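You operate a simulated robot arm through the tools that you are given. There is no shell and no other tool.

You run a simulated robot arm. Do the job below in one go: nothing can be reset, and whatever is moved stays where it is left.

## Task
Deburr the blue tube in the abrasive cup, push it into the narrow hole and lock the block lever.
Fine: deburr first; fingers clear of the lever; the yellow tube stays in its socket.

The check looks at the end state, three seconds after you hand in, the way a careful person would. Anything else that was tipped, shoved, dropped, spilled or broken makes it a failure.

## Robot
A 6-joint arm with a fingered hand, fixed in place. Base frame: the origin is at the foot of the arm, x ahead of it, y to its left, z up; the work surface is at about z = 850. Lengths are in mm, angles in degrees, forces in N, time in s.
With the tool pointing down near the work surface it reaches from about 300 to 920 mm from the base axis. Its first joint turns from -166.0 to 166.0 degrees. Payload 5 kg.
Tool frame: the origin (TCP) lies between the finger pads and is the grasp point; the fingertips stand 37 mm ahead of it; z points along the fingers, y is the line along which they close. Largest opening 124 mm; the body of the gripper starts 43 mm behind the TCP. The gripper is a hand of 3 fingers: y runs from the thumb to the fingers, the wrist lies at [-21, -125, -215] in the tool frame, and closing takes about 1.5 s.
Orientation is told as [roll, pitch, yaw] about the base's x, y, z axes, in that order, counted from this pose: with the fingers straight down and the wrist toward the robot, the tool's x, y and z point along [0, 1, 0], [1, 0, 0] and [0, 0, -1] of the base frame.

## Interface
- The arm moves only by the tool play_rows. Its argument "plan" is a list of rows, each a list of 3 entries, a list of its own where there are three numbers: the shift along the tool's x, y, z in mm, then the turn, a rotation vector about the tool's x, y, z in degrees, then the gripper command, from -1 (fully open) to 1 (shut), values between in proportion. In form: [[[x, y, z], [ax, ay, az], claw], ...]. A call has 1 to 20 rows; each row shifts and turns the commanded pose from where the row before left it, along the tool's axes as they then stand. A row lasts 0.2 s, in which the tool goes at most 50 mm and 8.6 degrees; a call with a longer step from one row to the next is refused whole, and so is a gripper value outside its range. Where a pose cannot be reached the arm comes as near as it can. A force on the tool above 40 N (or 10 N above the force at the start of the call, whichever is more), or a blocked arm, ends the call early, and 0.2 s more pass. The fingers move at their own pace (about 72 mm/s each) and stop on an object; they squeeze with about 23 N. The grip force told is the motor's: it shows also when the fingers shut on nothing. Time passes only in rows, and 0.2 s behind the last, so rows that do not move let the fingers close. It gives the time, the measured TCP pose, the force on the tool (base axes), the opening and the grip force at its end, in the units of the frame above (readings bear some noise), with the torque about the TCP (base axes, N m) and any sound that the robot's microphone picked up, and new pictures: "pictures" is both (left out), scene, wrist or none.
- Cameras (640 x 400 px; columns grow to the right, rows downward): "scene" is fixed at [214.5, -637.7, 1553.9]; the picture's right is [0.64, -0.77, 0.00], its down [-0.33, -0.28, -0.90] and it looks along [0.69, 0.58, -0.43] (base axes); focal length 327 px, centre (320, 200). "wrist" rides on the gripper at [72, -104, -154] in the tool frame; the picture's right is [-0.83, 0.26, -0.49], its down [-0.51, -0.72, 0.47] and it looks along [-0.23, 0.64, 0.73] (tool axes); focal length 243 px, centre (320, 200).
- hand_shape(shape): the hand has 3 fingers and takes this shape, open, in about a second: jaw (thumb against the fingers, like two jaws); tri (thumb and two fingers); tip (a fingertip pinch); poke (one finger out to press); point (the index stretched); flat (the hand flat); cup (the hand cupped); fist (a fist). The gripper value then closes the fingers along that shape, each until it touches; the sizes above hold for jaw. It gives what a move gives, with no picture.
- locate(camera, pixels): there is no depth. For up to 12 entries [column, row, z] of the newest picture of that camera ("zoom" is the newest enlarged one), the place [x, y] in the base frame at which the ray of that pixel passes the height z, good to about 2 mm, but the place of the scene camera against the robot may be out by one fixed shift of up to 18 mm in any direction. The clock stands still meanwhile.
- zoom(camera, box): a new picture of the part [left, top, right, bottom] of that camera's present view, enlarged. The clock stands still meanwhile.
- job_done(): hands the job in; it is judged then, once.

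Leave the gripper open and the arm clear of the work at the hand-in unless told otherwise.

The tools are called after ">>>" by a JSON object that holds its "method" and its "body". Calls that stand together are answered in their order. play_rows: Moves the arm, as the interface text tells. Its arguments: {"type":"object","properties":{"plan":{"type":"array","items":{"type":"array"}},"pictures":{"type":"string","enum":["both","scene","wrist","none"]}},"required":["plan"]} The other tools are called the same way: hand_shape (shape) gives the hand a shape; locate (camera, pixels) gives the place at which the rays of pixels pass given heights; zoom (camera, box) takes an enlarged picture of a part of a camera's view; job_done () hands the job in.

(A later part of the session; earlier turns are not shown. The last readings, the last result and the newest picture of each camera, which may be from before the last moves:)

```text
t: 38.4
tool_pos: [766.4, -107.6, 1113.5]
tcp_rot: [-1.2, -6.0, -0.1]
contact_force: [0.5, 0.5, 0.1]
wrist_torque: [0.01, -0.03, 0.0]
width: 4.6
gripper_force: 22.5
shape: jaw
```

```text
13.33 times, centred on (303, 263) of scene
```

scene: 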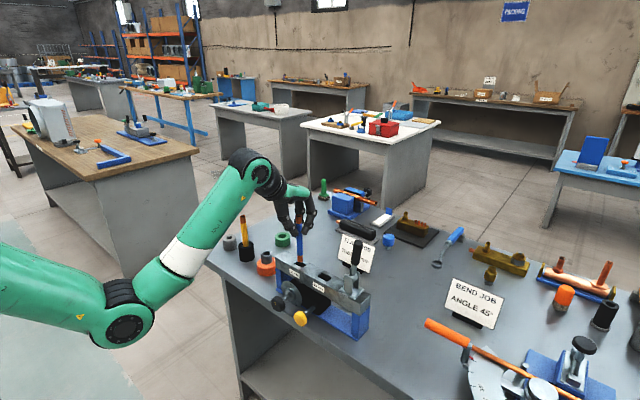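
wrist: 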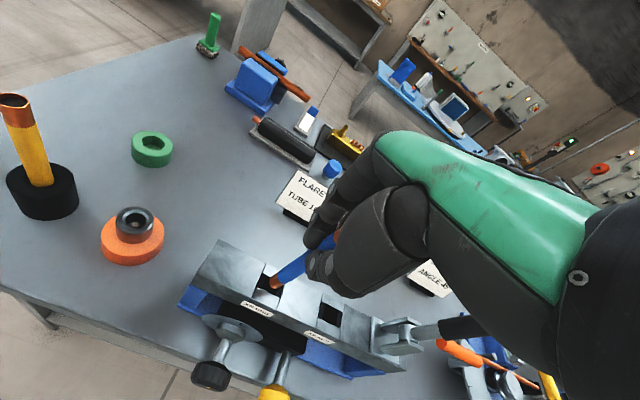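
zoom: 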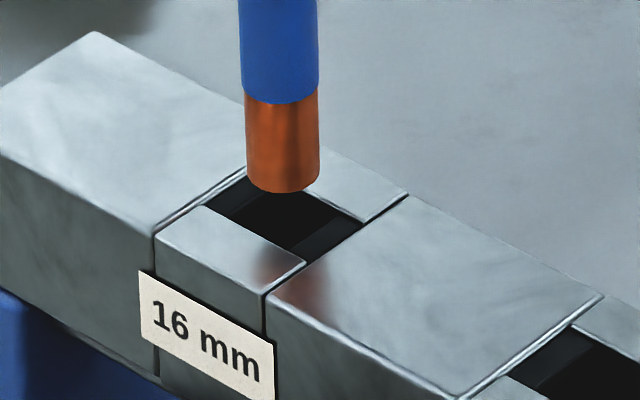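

The tip is now about 12 mm above the opening and within about 0.5 mm of its centre in both views. I'll descend 16 mm slowly and check the force and pictures.

>>> {"method": "play_rows", "body": {"plan": [[[0.04, -0.21, 2], [0, 0, 0], 1], [[0.04, -0.21, 2], [0, 0, 0], 1], [[0.04, -0.21, 2], [0, 0, 0], 1], [[0.04, -0.21, 2], [0, 0, 0], 1], [[0.04, -0.21, 2], [0, 0, 0], 1], [[0.04, -0.16, 1.5], [0, 0, 0], 1], [[0.04, -0.16, 1.5], [0, 0, 0], 1], [[0.04, -0.16, 1.5], [0, 0, 0], 1], [[0.04, -0.16, 1.5], [0, 0, 0], 1]]}}

>>> {"method": "zoom", "body": {"camera": "wrist", "box": [255, 263, 295, 293]}}

>>> {"method": "zoom", "body": {"camera": "scene", "box": [288, 248, 318, 278]}}

```text
t: 40.4
tool_pos: [765.7, -109.1, 1098.5]
tcp_rot: [-1.2, -6.0, 0.0]
contact_force: [0.3, 0.3, -0.1]
wrist_torque: [-0.03, 0.02, -0.01]
width: 4.7
gripper_force: 22.5
shape: jaw
```

scene: 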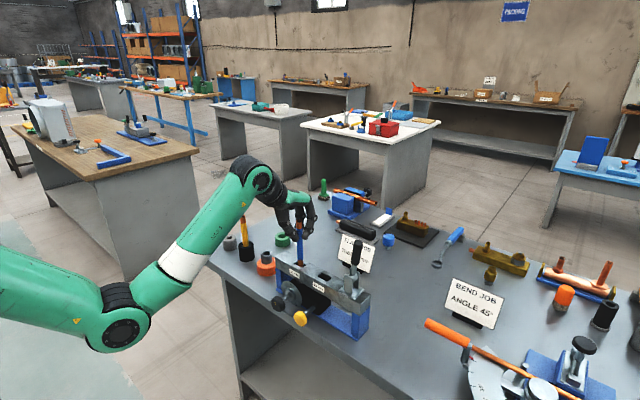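
wrist: 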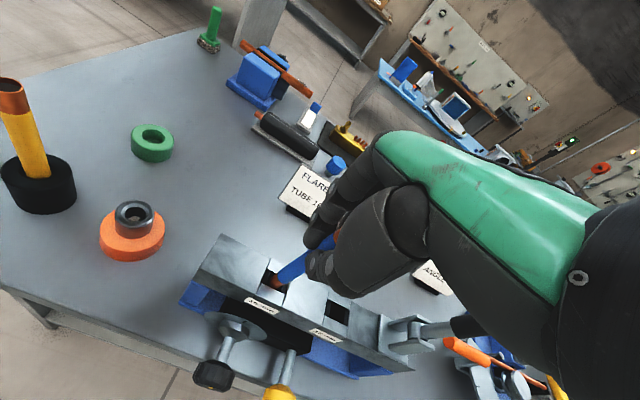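

```text
13.33 times, centred on (275, 278) of wrist
```

zoom: 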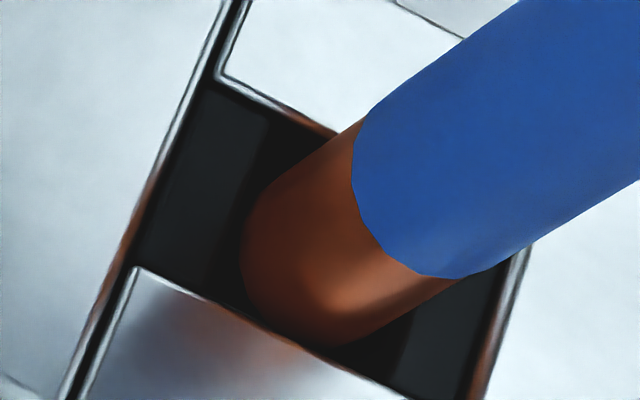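

```text
13.33 times, centred on (303, 263) of scene
```

zoom: 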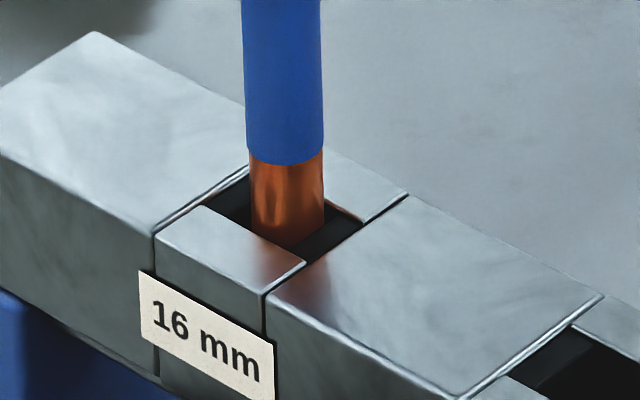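

The tip has entered between the jaws with zero contact force. I'll continue down 12 mm in small steps.

>>> {"method": "play_rows", "body": {"plan": [[[0.03, -0.16, 1.5], [0, 0, 0], 1], [[0.03, -0.16, 1.5], [0, 0, 0], 1], [[0.03, -0.16, 1.5], [0, 0, 0], 1], [[0.03, -0.16, 1.5], [0, 0, 0], 1], [[0.03, -0.16, 1.5], [0, 0, 0], 1], [[0.03, -0.16, 1.5], [0, 0, 0], 1], [[0.03, -0.16, 1.5], [0, 0, 0], 1], [[0.03, -0.16, 1.5], [0, 0, 0], 1]]}}

>>> {"method": "zoom", "body": {"camera": "wrist", "box": [255, 253, 305, 293]}}

>>> {"method": "zoom", "body": {"camera": "scene", "box": [280, 220, 325, 285]}}

```text
t: 42.2
tool_pos: [766.0, -109.2, 1086.9]
tcp_rot: [-1.1, -6.0, -0.1]
contact_force: [-1.1, 1.1, -0.9]
wrist_torque: [0.01, -0.01, 0.02]
width: 4.9
gripper_force: 23.0
shape: jaw
```

scene: 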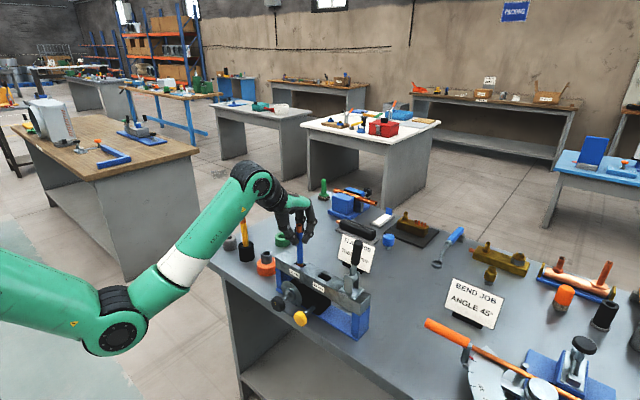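
wrist: 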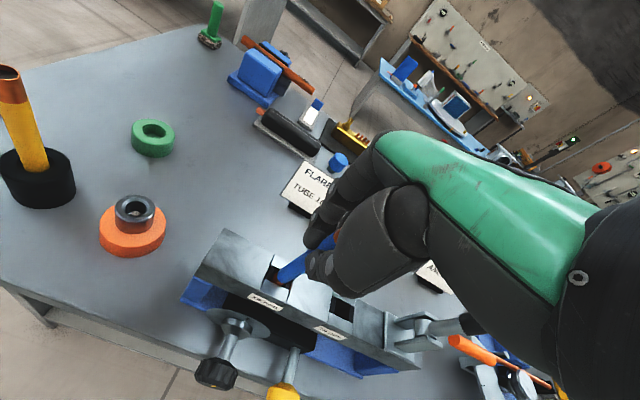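

```text
10.00 times, centred on (280, 273) of wrist
```

zoom: 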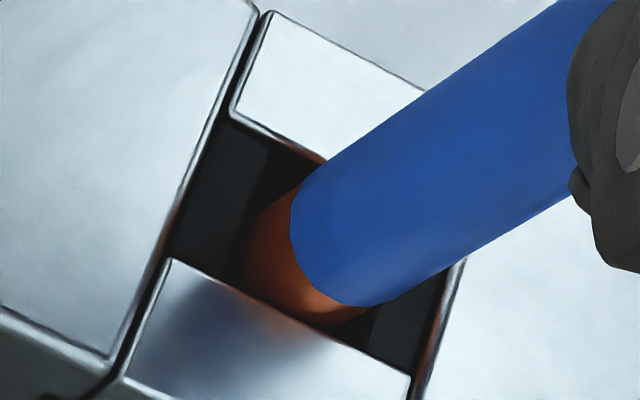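

```text
6.15 times, centred on (302, 252) of scene
```

zoom: 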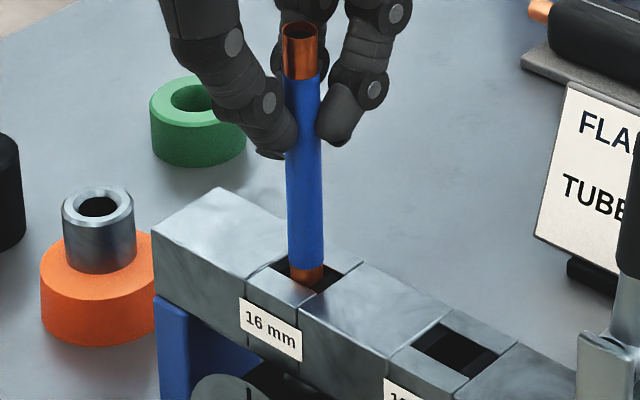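

The tube is sliding into the 16 mm hole freely. The fingertips are still about 70 mm above the block, so I'll continue down another 16 mm while watching the force.

>>> {"method": "play_rows", "body": {"plan": [[[0.04, -0.21, 2], [0, 0, 0], 1], [[0.04, -0.21, 2], [0, 0, 0], 1], [[0.04, -0.21, 2], [0, 0, 0], 1], [[0.04, -0.21, 2], [0, 0, 0], 1], [[0.04, -0.21, 2], [0, 0, 0], 1], [[0.04, -0.21, 2], [0, 0, 0], 1], [[0.04, -0.21, 2], [0, 0, 0], 1], [[0.04, -0.21, 2], [0, 0, 0], 1]]}}

>>> {"method": "zoom", "body": {"camera": "wrist", "box": [255, 253, 305, 293]}}

>>> {"method": "zoom", "body": {"camera": "scene", "box": [270, 225, 335, 320]}}

```text
t: 44.0
tool_pos: [765.5, -108.3, 1071.7]
tcp_rot: [-1.1, -6.0, 0.0]
contact_force: [0.5, 0.0, -0.1]
wrist_torque: [0.01, 0.02, 0.01]
width: 4.6
gripper_force: 22.7
shape: jaw
```

scene: 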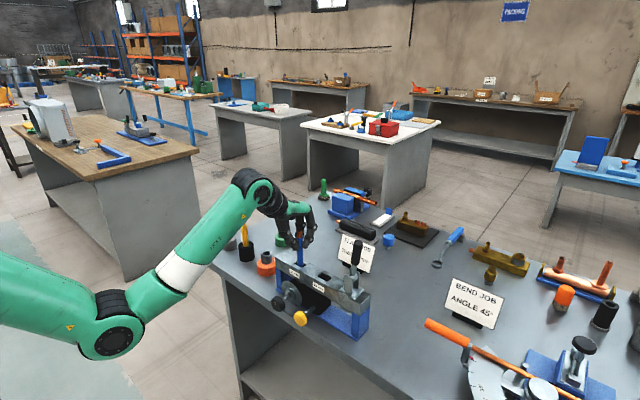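
wrist: 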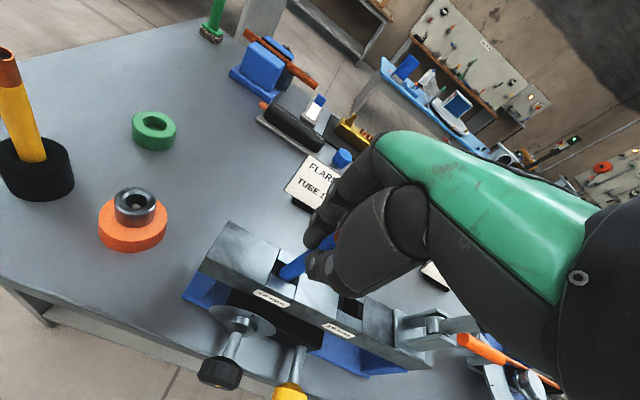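

```text
10.00 times, centred on (280, 273) of wrist
```

zoom: 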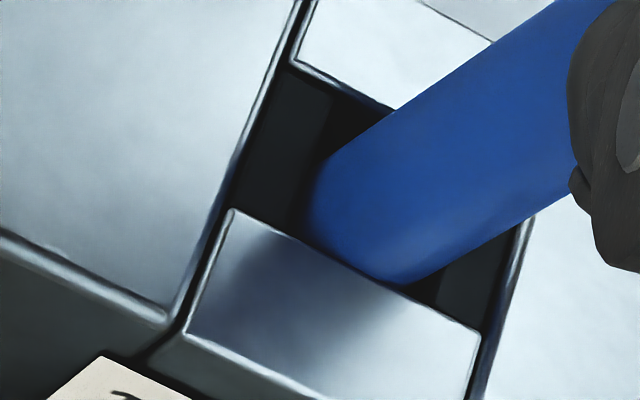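

```text
4.21 times, centred on (302, 272) of scene
```

zoom: 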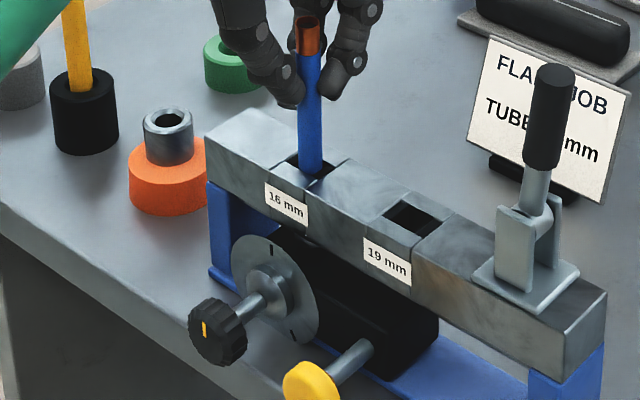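

The tube is about 30 mm deep and still free. I'll keep pushing down and look for a stop.

>>> {"method": "play_rows", "body": {"plan": [[[0.04, -0.21, 2], [0, 0, 0], 1], [[0.04, -0.21, 2], [0, 0, 0], 1], [[0.04, -0.21, 2], [0, 0, 0], 1], [[0.04, -0.21, 2], [0, 0, 0], 1], [[0.04, -0.21, 2], [0, 0, 0], 1], [[0.04, -0.21, 2], [0, 0, 0], 1], [[0.04, -0.21, 2], [0, 0, 0], 1]]}}

>>> {"method": "zoom", "body": {"camera": "wrist", "box": [240, 220, 360, 310]}}

>>> {"method": "zoom", "body": {"camera": "scene", "box": [270, 225, 335, 320]}}

```text
t: 45.6
tool_pos: [766.2, -109.3, 1056.8]
tcp_rot: [-1.1, -6.1, 0.1]
contact_force: [-0.3, 0.2, 0.6]
wrist_torque: [0.03, -0.02, 0.02]
width: 4.9
gripper_force: 22.6
shape: jaw
```

scene: 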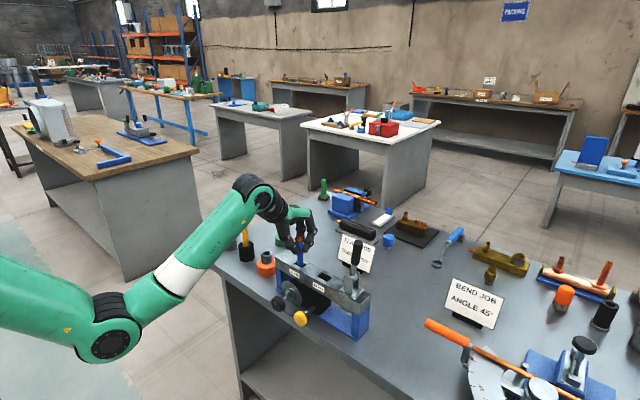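
wrist: 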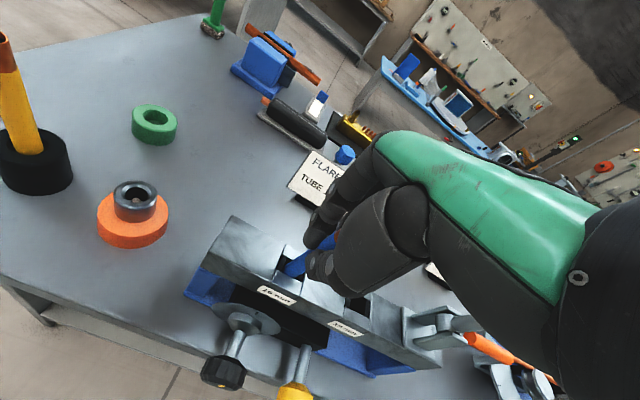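

```text
4.44 times, centred on (300, 265) of wrist
```

zoom: 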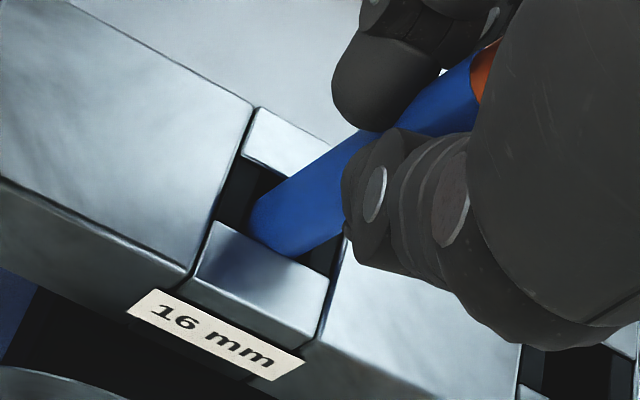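

```text
4.21 times, centred on (302, 272) of scene
```

zoom: 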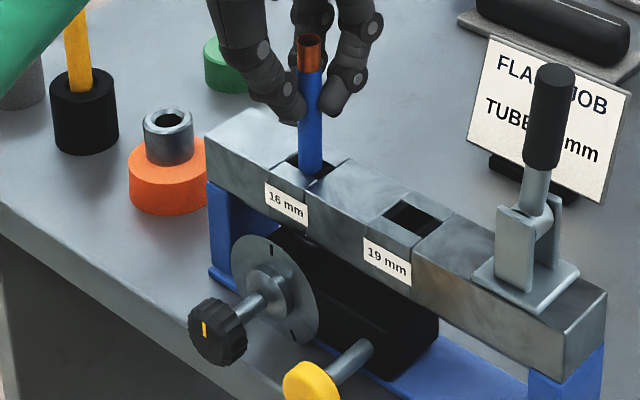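

The tube is about 45 mm deep with no stop yet, and the fingertips are about 40 mm above the block. I'll continue in small steps.

>>> {"method": "play_rows", "body": {"plan": [[[0.03, -0.16, 1.5], [0, 0, 0], 1], [[0.03, -0.16, 1.5], [0, 0, 0], 1], [[0.03, -0.16, 1.5], [0, 0, 0], 1], [[0.03, -0.16, 1.5], [0, 0, 0], 1], [[0.03, -0.16, 1.5], [0, 0, 0], 1], [[0.03, -0.16, 1.5], [0, 0, 0], 1], [[0.03, -0.16, 1.5], [0, 0, 0], 1], [[0.03, -0.16, 1.5], [0, 0, 0], 1]]}}

>>> {"method": "zoom", "body": {"camera": "scene", "box": [270, 225, 335, 320]}}

```text
t: 46.9
tool_pos: [767.0, -110.5, 1056.0]
tcp_rot: [-1.1, -6.8, 0.0]
contact_force: [0.2, 2.2, 10.4]
wrist_torque: [0.02, -0.03, 0.03]
width: 5.0
gripper_force: 23.0
shape: jaw
stopped in row 6: the force on the tool passed its limit at 42 N (the readings are from after the stop); the commanded pose is now the measured one
```

scene: 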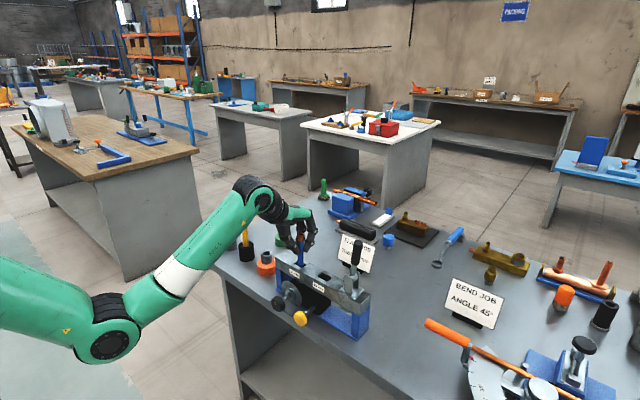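
wrist: 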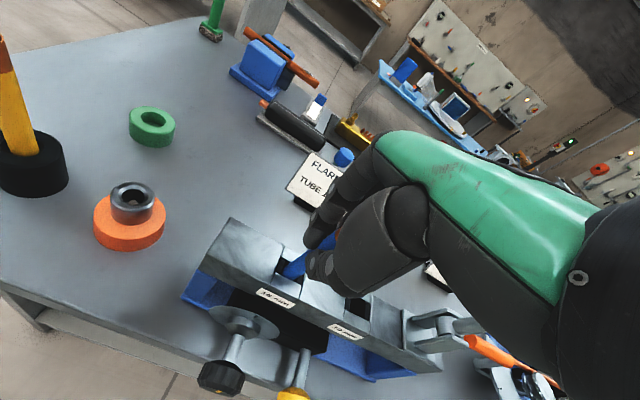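

```text
4.21 times, centred on (302, 272) of scene
```

zoom: 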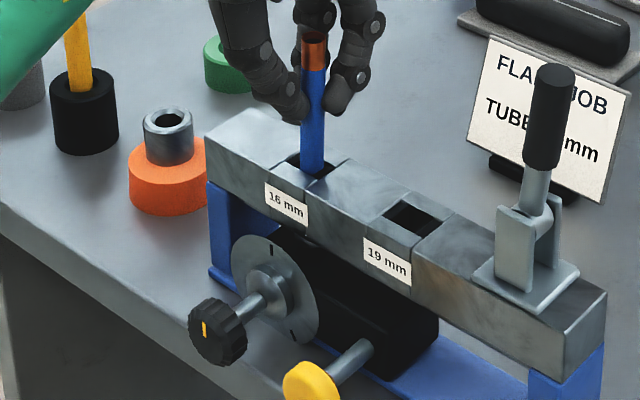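

The push stopped at 42 N at about 46 mm depth, so the tube has bottomed out in the hole. I'll open the hand in place to release the tube and then check it.

>>> {"method": "play_rows", "body": {"plan": [[[0, 0, 0], [0, 0, 0], 0.8], [[0, 0, 0], [0, 0, 0], 0.5], [[0, 0, 0], [0, 0, 0], 0], [[0, 0, 0], [0, 0, 0], -0.5], [[0, 0, 0], [0, 0, 0], -1], [[0, 0, 0], [0, 0, 0], -1], [[0, 0, 0], [0, 0, 0], -1], [[0, 0, 0], [0, 0, 0], -1], [[0, 0, 0], [0, 0, 0], -1]]}}

>>> {"method": "zoom", "body": {"camera": "scene", "box": [270, 215, 335, 310]}}

>>> {"method": "zoom", "body": {"camera": "wrist", "box": [230, 200, 370, 310]}}

```text
t: 48.9
tool_pos: [767.9, -109.9, 1054.8]
tcp_rot: [-1.0, -6.6, 0.1]
contact_force: [-0.2, 0.1, 0.6]
wrist_torque: [-0.01, 0.02, -0.01]
width: 123.4
gripper_force: 0.0
shape: jaw
```

scene: 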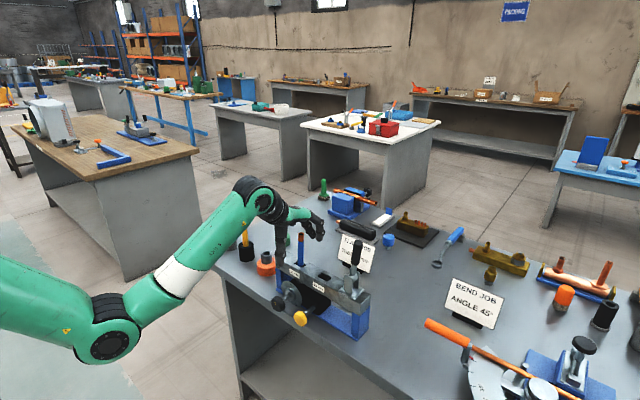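
wrist: 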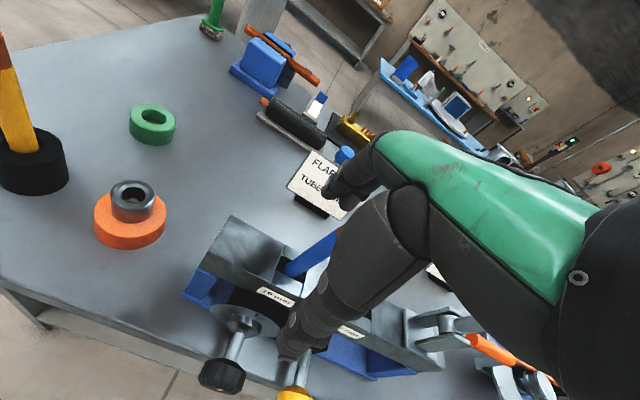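

```text
4.21 times, centred on (302, 262) of scene
```

zoom: 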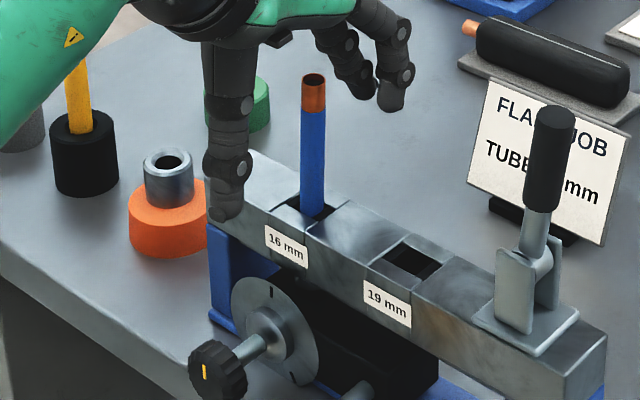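

```text
3.64 times, centred on (300, 255) of wrist
```

zoom: 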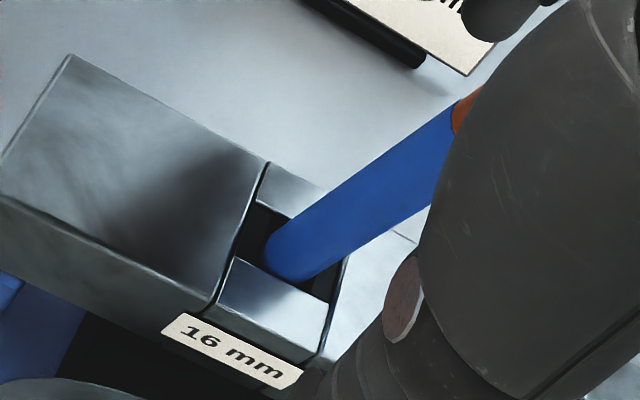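

The tube stands in the 16 mm hole on its own. I'll lift the open hand straight up, clear of the tube top at about z 1080, and level the tilt at the end.

>>> {"method": "play_rows", "body": {"plan": [[[-0.3, 1.6, -15], [0, 0, 0], -1], [[-0.4, 2.1, -20], [0, 0, 0], -1], [[-0.4, 2.1, -20], [0, 0, 0], -1], [[-0.4, 2.1, -20], [0, 0, 0], -1], [[-0.4, 2.1, -20], [0, 0, 0], -1], [[-0.2, 1.1, -10], [0, 0, 0], -1], [[0, 0, 0], [0, 0, 0], -1]]}}

>>> {"method": "zoom", "body": {"camera": "scene", "box": [270, 215, 390, 330]}}

>>> {"method": "zoom", "body": {"camera": "wrist", "box": [330, 290, 510, 390]}}

```text
t: 50.5
tool_pos: [766.4, -109.2, 1159.4]
tcp_rot: [-1.1, -6.5, 0.2]
contact_force: [-0.2, 0.4, 0.0]
wrist_torque: [-0.01, -0.01, -0.02]
width: 123.6
gripper_force: 0.1
shape: jaw
```

scene: 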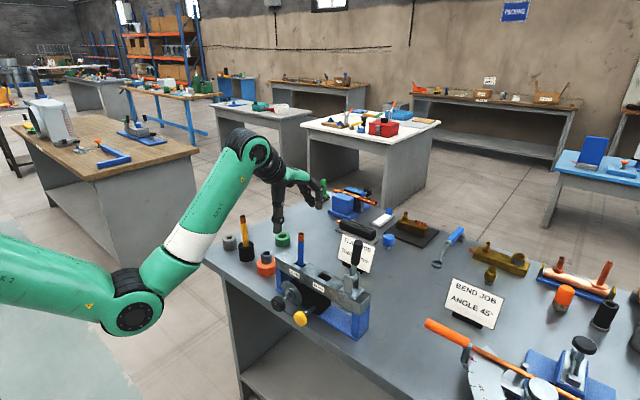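
wrist: 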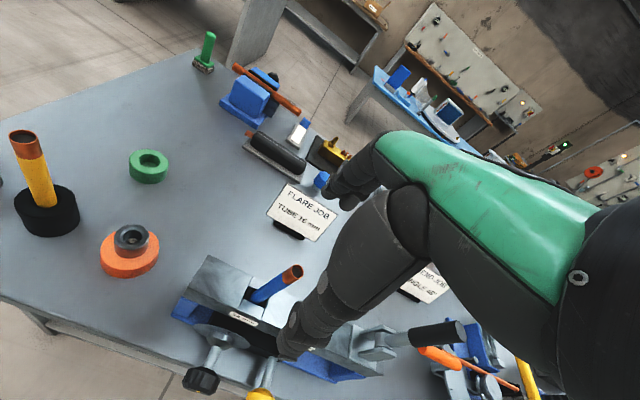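

```text
3.48 times, centred on (330, 272) of scene
```

zoom: 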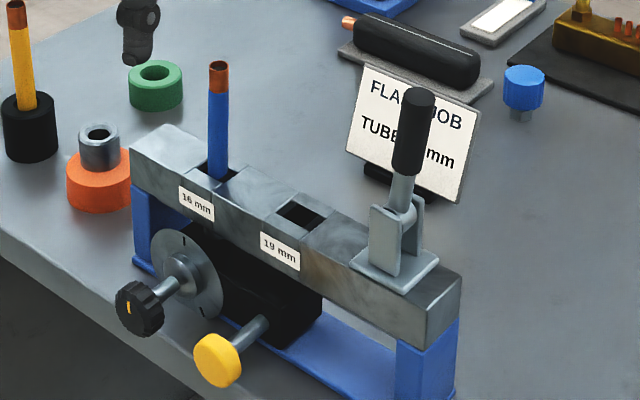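

```text
3.56 times, centred on (420, 340) of wrist
```

zoom: 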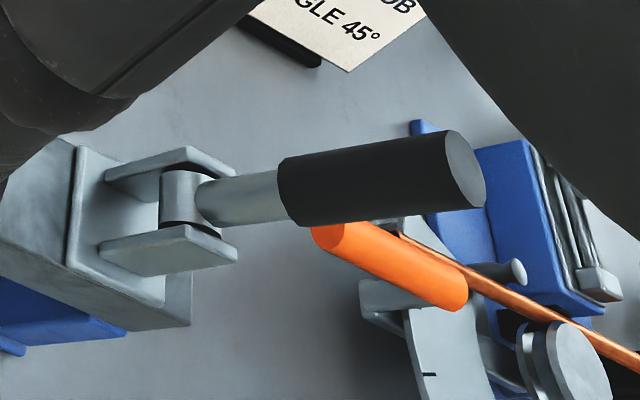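

The tube stays standing in the hole. Next I need the lever's geometry, so I'll locate its pivot, handle bottom and handle tip from both cameras.

>>> {"method": "locate", "body": {"camera": "wrist", "pixels": [[460.2, 331, 1080], [460.2, 331, 1100], [460.2, 331, 1120], [460.2, 331, 1140], [382.6, 339.4, 990], [382.6, 339.4, 1000], [382.6, 339.4, 1010], [410.2, 337.2, 1030], [410.2, 337.2, 1050]]}}

>>> {"method": "locate", "body": {"camera": "scene", "pixels": [[358.7, 241.8, 1080], [358.7, 241.8, 1100], [358.7, 241.8, 1120], [358.7, 241.8, 1140], [352.4, 275.4, 990], [352.4, 275.4, 1000], [352.4, 275.4, 1010], [355.6, 264, 1030], [355.6, 264, 1050]]}}

```text
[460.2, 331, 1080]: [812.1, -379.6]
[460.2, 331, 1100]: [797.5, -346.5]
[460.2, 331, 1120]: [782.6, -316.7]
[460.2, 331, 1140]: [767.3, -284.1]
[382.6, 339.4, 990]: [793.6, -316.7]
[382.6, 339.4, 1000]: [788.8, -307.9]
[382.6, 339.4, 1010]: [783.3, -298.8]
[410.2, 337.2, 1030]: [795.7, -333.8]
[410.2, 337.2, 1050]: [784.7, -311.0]
```

```text
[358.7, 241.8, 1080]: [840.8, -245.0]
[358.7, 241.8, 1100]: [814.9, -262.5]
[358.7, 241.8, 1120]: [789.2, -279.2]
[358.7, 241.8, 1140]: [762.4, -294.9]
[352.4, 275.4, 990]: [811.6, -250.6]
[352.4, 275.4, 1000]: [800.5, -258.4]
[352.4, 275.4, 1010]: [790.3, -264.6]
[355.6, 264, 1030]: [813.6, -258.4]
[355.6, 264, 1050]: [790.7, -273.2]
```

Triangulated, the lever's pivot is at about (770, -280, 1031) and its tip at about (770, -292, 1136). It leans about 6° toward -y against its rest and swings in the y-z plane, so the locking stroke should be toward +y, down over the block. I'll level the hand, back away to x ~660, close the fingers, and pass in front of the lever to its -y side.

>>> {"method": "play_rows", "body": {"plan": [[[0, 0, 0], [6.5, 1.1, 0], -1], [[0, -35, -10], [0, 0, 0], -1], [[0, -35, -10], [0, 0, 0], 0], [[0, -35, 0], [0, 0, 0], 1], [[-45, 0, 0], [0, 0, 0], 1], [[-45, 0, 0], [0, 0, 0], 1], [[-45, 0, 0], [0, 0, 0], 1], [[-45, 0, 0], [0, 0, 0], 1], [[-45, 0, 0], [0, 0, 0], 1], [[-15, 0, 0], [0, 0, 0], 1], [[0, 0, 0], [0, 0, 0], 1]]}}

```text
t: 52.9
tool_pos: [660.4, -349.7, 1179.3]
tcp_rot: [0.0, -0.1, 0.0]
contact_force: [0.3, 1.5, 0.1]
wrist_torque: [0.03, 0.01, -0.01]
width: 0.1
gripper_force: 22.8
shape: jaw
```

scene: 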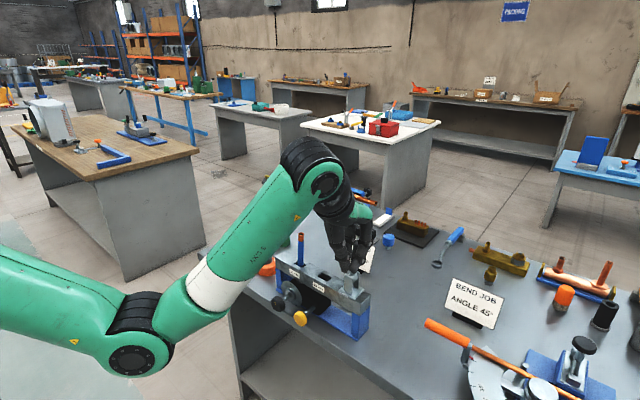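
wrist: 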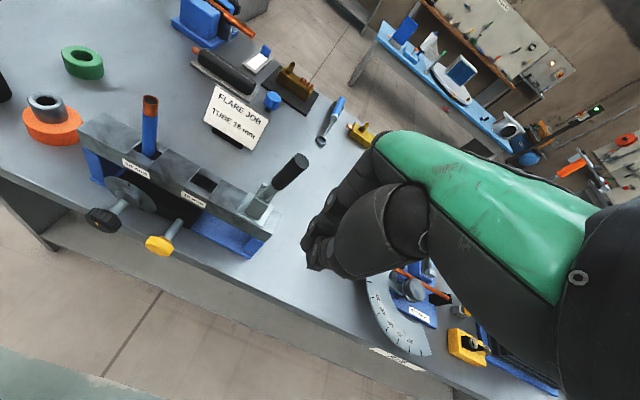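

This gives a clear wrist view of the block, tube and lever. I'll zoom in on them.

>>> {"method": "zoom", "body": {"camera": "wrist", "box": [200, 140, 330, 260]}}

>>> {"method": "zoom", "body": {"camera": "wrist", "box": [70, 80, 270, 220]}}

>>> {"method": "zoom", "body": {"camera": "scene", "box": [300, 190, 420, 330]}}

```text
3.33 times, centred on (265, 200) of wrist
```

zoom: 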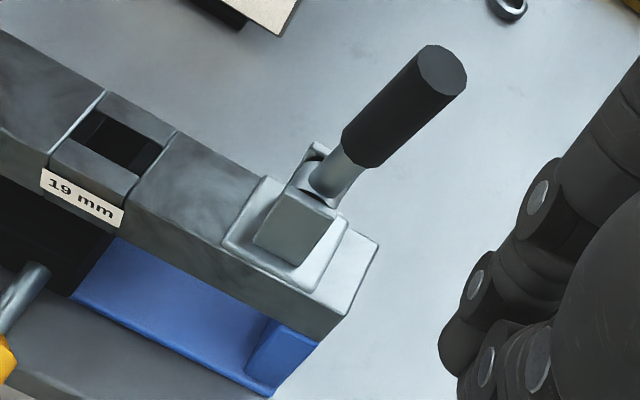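

```text
2.86 times, centred on (170, 150) of wrist
```

zoom: 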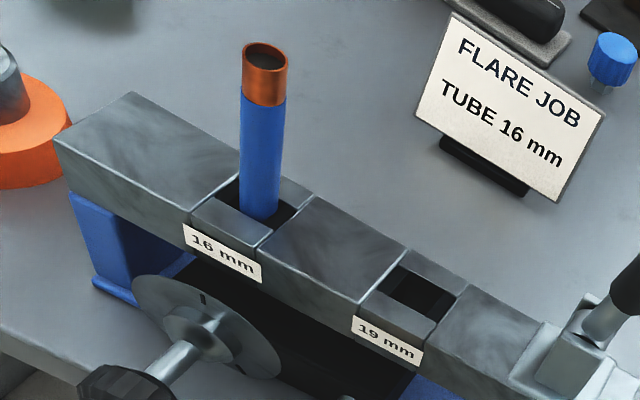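

```text
2.86 times, centred on (360, 260) of scene
```

zoom: 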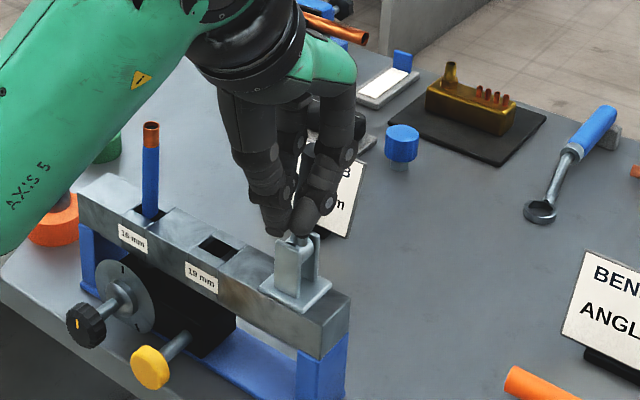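

The hand is in front of the lever with the fingers closed. I'll move to the lever's -y side at about (770, -362, 1135), keeping about 25 mm from the handle.

>>> {"method": "play_rows", "body": {"plan": [[[-3, 27.5, 0], [0, 0, 0], 1], [[-3, 27.5, 0], [0, 0, 0], 1], [[-3, 27.5, 11], [0, 0, 0], 1], [[-3, 27.5, 11], [0, 0, 0], 1], [[0, 0, 11], [0, 0, 0], 1], [[0, 0, 11], [0, 0, 0], 1], [[0, 0, 0], [0, 0, 0], 1]]}}

>>> {"method": "zoom", "body": {"camera": "wrist", "box": [170, 160, 350, 300]}}

>>> {"method": "zoom", "body": {"camera": "scene", "box": [300, 180, 430, 330]}}

```text
t: 54.5
tool_pos: [771.5, -359.4, 1136.7]
tcp_rot: [0.0, -0.1, -0.1]
contact_force: [0.3, 0.7, 0.0]
wrist_torque: [-0.01, -0.01, -0.03]
width: 0.2
gripper_force: 23.0
shape: jaw
```

scene: 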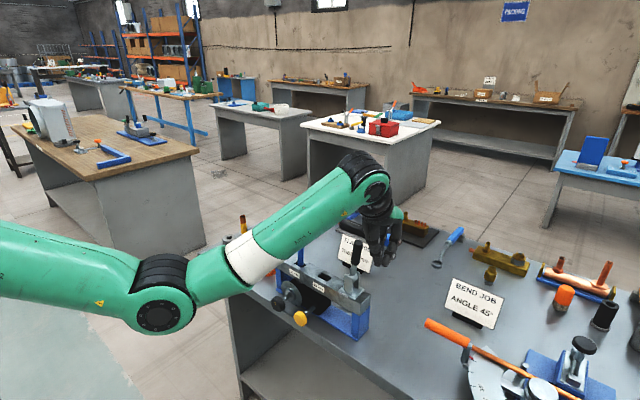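
wrist: 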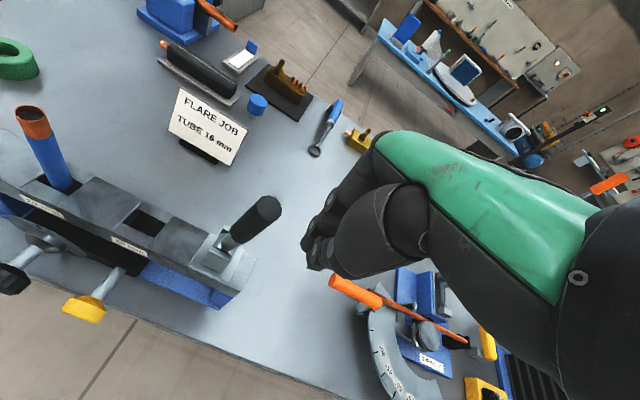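

```text
2.86 times, centred on (260, 230) of wrist
```

zoom: 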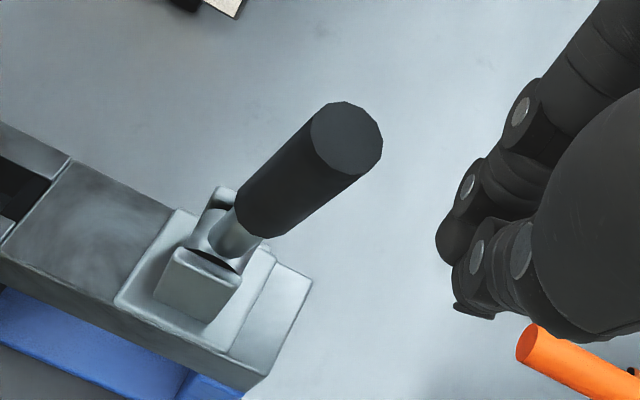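

```text
2.67 times, centred on (365, 255) of scene
```

zoom: 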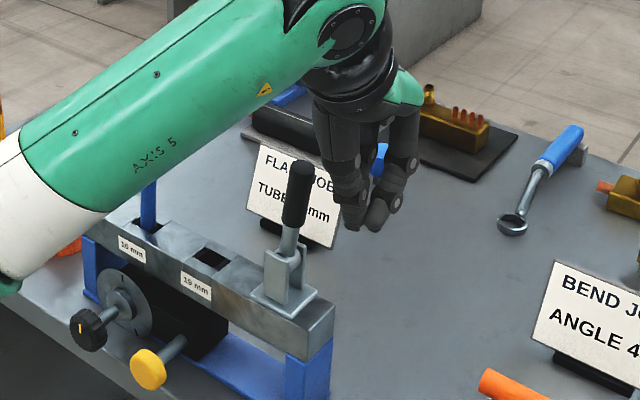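

The gap between the fingers' +y side and the handle is about 28 mm. I'll approach in +y in small steps until contact, checking whether the lever moves.

>>> {"method": "play_rows", "body": {"plan": [[[5, 0, 0], [0, 0, 0], 1], [[5, 0, 0], [0, 0, 0], 1], [[5, 0, 0], [0, 0, 0], 1], [[4, 0, 0], [0, 0, 0], 1], [[3, 0, 0], [0, 0, 0], 1], [[3, 0, 0], [0, 0, 0], 1], [[3, 0, 0], [0, 0, 0], 1], [[3, 0, 0], [0, 0, 0], 1]]}}

>>> {"method": "zoom", "body": {"camera": "wrist", "box": [200, 160, 360, 300]}}

>>> {"method": "zoom", "body": {"camera": "scene", "box": [320, 200, 410, 320]}}

```text
t: 56.3
tool_pos: [770.3, -331.2, 1136.0]
tcp_rot: [-0.1, 0.1, -0.1]
contact_force: [0.5, -5.0, -0.8]
wrist_torque: [-0.06, -0.02, -0.09]
width: 0.1
gripper_force: 23.0
shape: jaw
```

scene: 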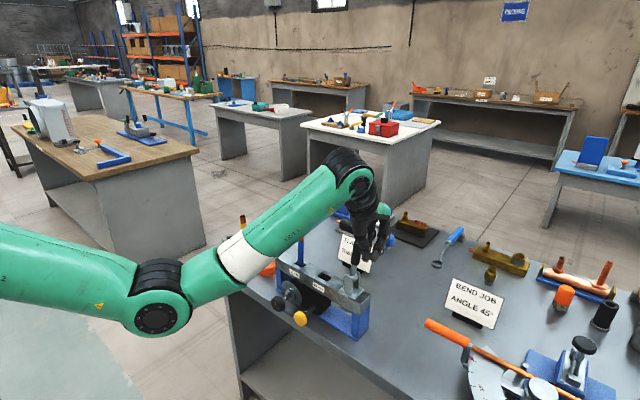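
wrist: 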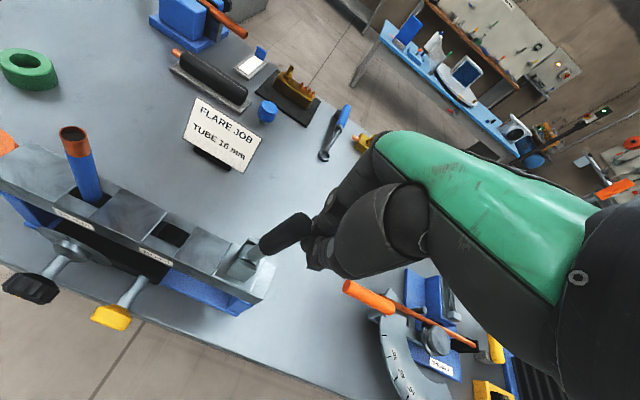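

```text
2.86 times, centred on (280, 230) of wrist
```

zoom: 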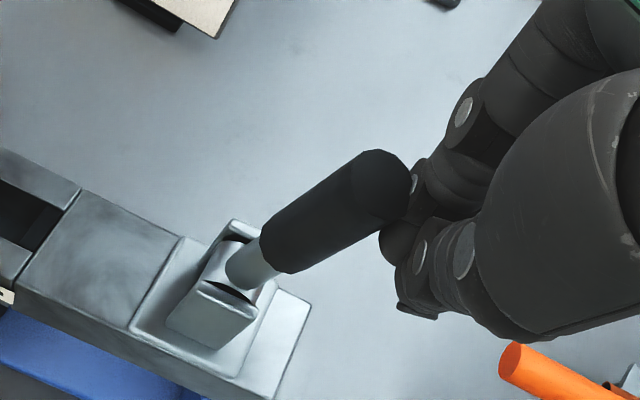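

```text
3.33 times, centred on (365, 260) of scene
```

zoom: 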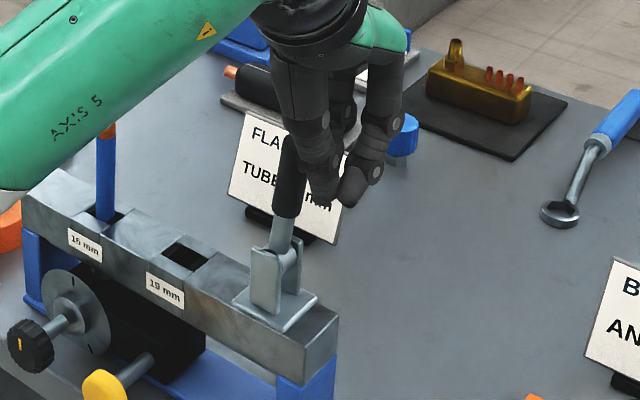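

The fingers touch the handle with 5 N. I'll push on in +y in 2 mm steps to see whether it yields.

>>> {"method": "play_rows", "body": {"plan": [[[2, 0, 0], [0, 0, 0], 1], [[2, 0, 0], [0, 0, 0], 1], [[2, 0, 0], [0, 0, 0], 1], [[2, 0, 0], [0, 0, 0], 1], [[2, 0, 0], [0, 0, 0], 1]]}}

>>> {"method": "zoom", "body": {"camera": "wrist", "box": [200, 160, 360, 300]}}

>>> {"method": "zoom", "body": {"camera": "scene", "box": [320, 200, 410, 320]}}

```text
t: 57.4
tool_pos: [770.4, -329.9, 1135.0]
tcp_rot: [-0.5, 0.0, -0.7]
contact_force: [4.4, -17.0, -2.1]
wrist_torque: [-0.16, -0.02, -0.24]
width: 0.1
gripper_force: 22.8
shape: jaw
stopped in row 5: the force on the tool passed its limit at 42 N (the readings are from after the stop); the commanded pose is now the measured one
```

scene: 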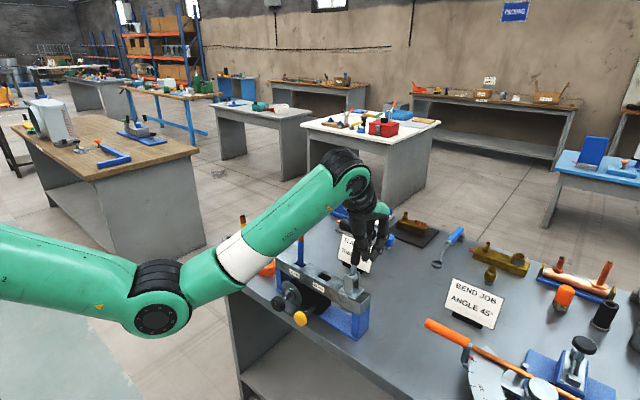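
wrist: 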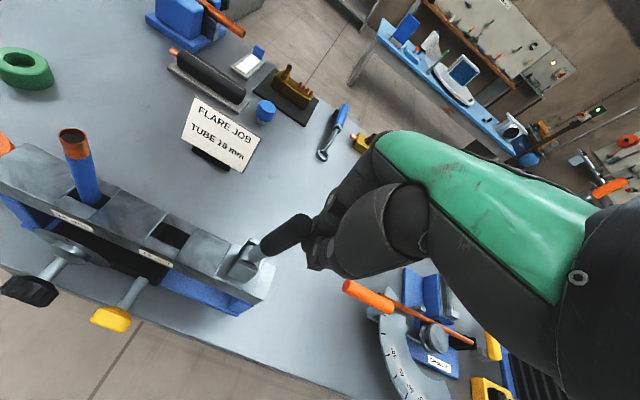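

```text
2.86 times, centred on (280, 230) of wrist
```

zoom: 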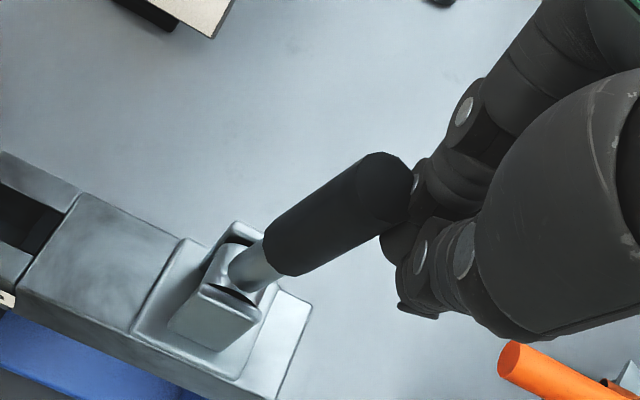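

```text
3.33 times, centred on (365, 260) of scene
```

zoom: 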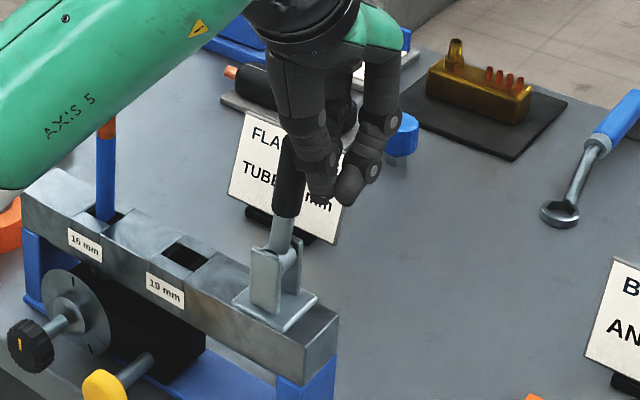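

The lever did not move toward +y even at 42 N, so it is already against its open stop on that side and must lock toward -y. I'll back off, go around the front of the lever to its +y side, and approach from there.

>>> {"method": "play_rows", "body": {"plan": [[[-15, 0, 0], [0, 0.5, -0.7], 1], [[0, -35, 0], [0, 0, 0], 1], [[0, -35, 0], [0, 0, 0], 1], [[0, -35, 0], [0, 0, 0], 1], [[35, 0, 0], [0, 0, 0], 1], [[35, 0, 0], [0, 0, 0], 1], [[30, 0, 0], [0, 0, 0], 1], [[0, 0, 0], [0, 0, 0], 1]]}}

>>> {"method": "zoom", "body": {"camera": "wrist", "box": [180, 140, 480, 340]}}

```text
t: 59.2
tool_pos: [665.1, -242.0, 1136.0]
tcp_rot: [0.3, -0.1, 0.3]
contact_force: [-0.2, 0.6, 0.5]
wrist_torque: [-0.01, 0.0, -0.02]
width: 0.1
gripper_force: 23.2
shape: jaw
```

scene: 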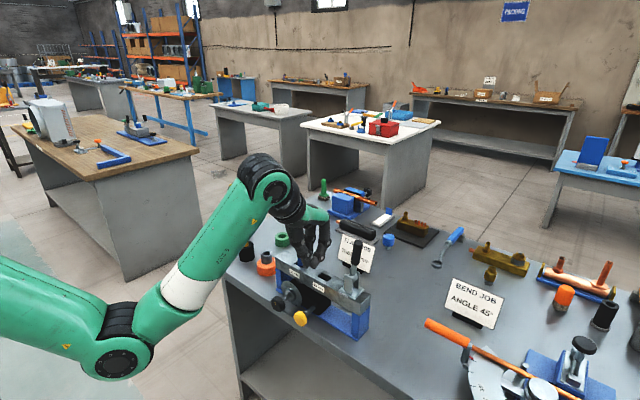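
wrist: 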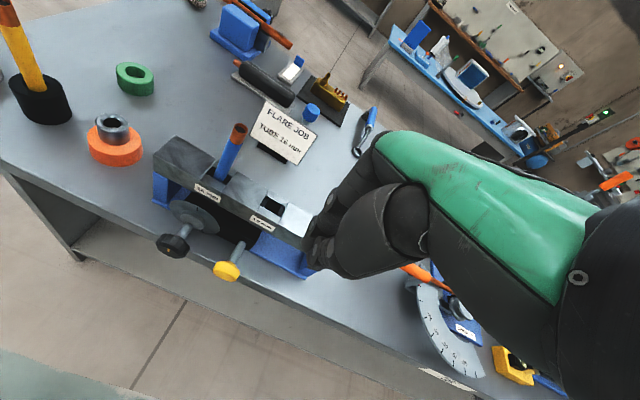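

```text
2.00 times, centred on (330, 240) of wrist
```

zoom: 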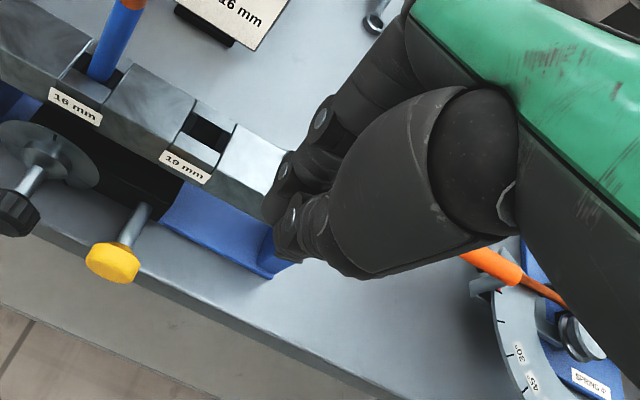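

I'm at (665, -242) in front of the block. I'll advance to x ~770 at y ~-235, on the lever's +y side with about 20 mm of clearance.

>>> {"method": "play_rows", "body": {"plan": [[[7, 5, 0], [0, 0, 0], 1], [[0, 34, 0], [0, 0, 0], 1], [[0, 34, 0], [0, 0, 0], 1], [[0, 32, 0], [0, 0, 0], 1], [[0, 0, 0], [0, 0, 0], 1]]}}

>>> {"method": "zoom", "body": {"camera": "wrist", "box": [280, 200, 480, 340]}}

>>> {"method": "zoom", "body": {"camera": "scene", "box": [290, 190, 410, 320]}}

```text
t: 60.4
tool_pos: [770.8, -235.0, 1136.1]
tcp_rot: [0.1, 0.0, 0.3]
contact_force: [0.0, 0.6, -0.1]
wrist_torque: [0.01, 0.0, 0.0]
width: 0.0
gripper_force: 23.6
shape: jaw
```

scene: 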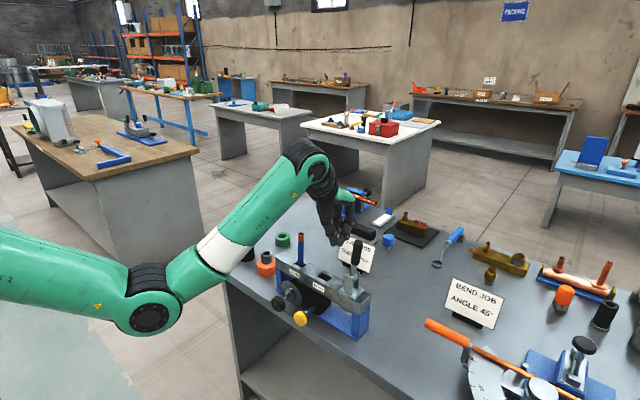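
wrist: 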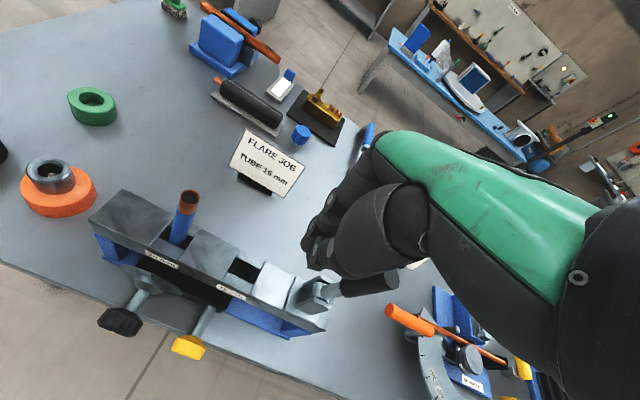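

```text
2.86 times, centred on (380, 270) of wrist
```

zoom: 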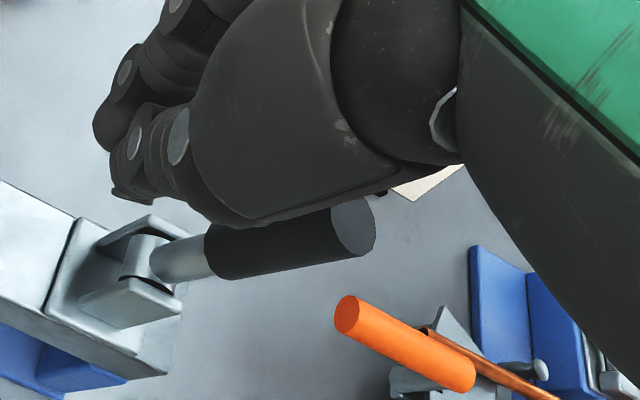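

```text
3.08 times, centred on (350, 255) of scene
```

zoom: 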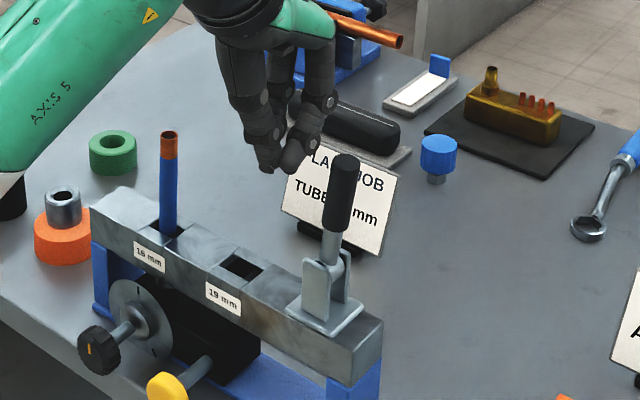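

The hand is now on the +y side of the lever. Before pushing, I'll check that the lever's sweep toward -y is clear of the orange bender handle, at wrist (391, 310) and scene (428, 322).

>>> {"method": "locate", "body": {"camera": "wrist", "pixels": [[390.5, 310.2, 900], [390.5, 310.2, 950], [390.5, 310.2, 1000], [422, 325, 900], [422, 325, 950]]}}

>>> {"method": "locate", "body": {"camera": "scene", "pixels": [[428, 323, 900], [428, 323, 950], [428, 323, 1000], [465, 343, 900], [465, 343, 950]]}}

```text
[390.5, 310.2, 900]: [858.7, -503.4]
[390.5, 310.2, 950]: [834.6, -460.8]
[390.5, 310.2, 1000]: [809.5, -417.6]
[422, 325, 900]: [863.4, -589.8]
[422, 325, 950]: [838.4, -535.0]
```

```text
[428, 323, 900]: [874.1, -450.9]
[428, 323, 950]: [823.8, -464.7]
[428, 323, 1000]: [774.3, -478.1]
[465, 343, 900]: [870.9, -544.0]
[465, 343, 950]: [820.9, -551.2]
```

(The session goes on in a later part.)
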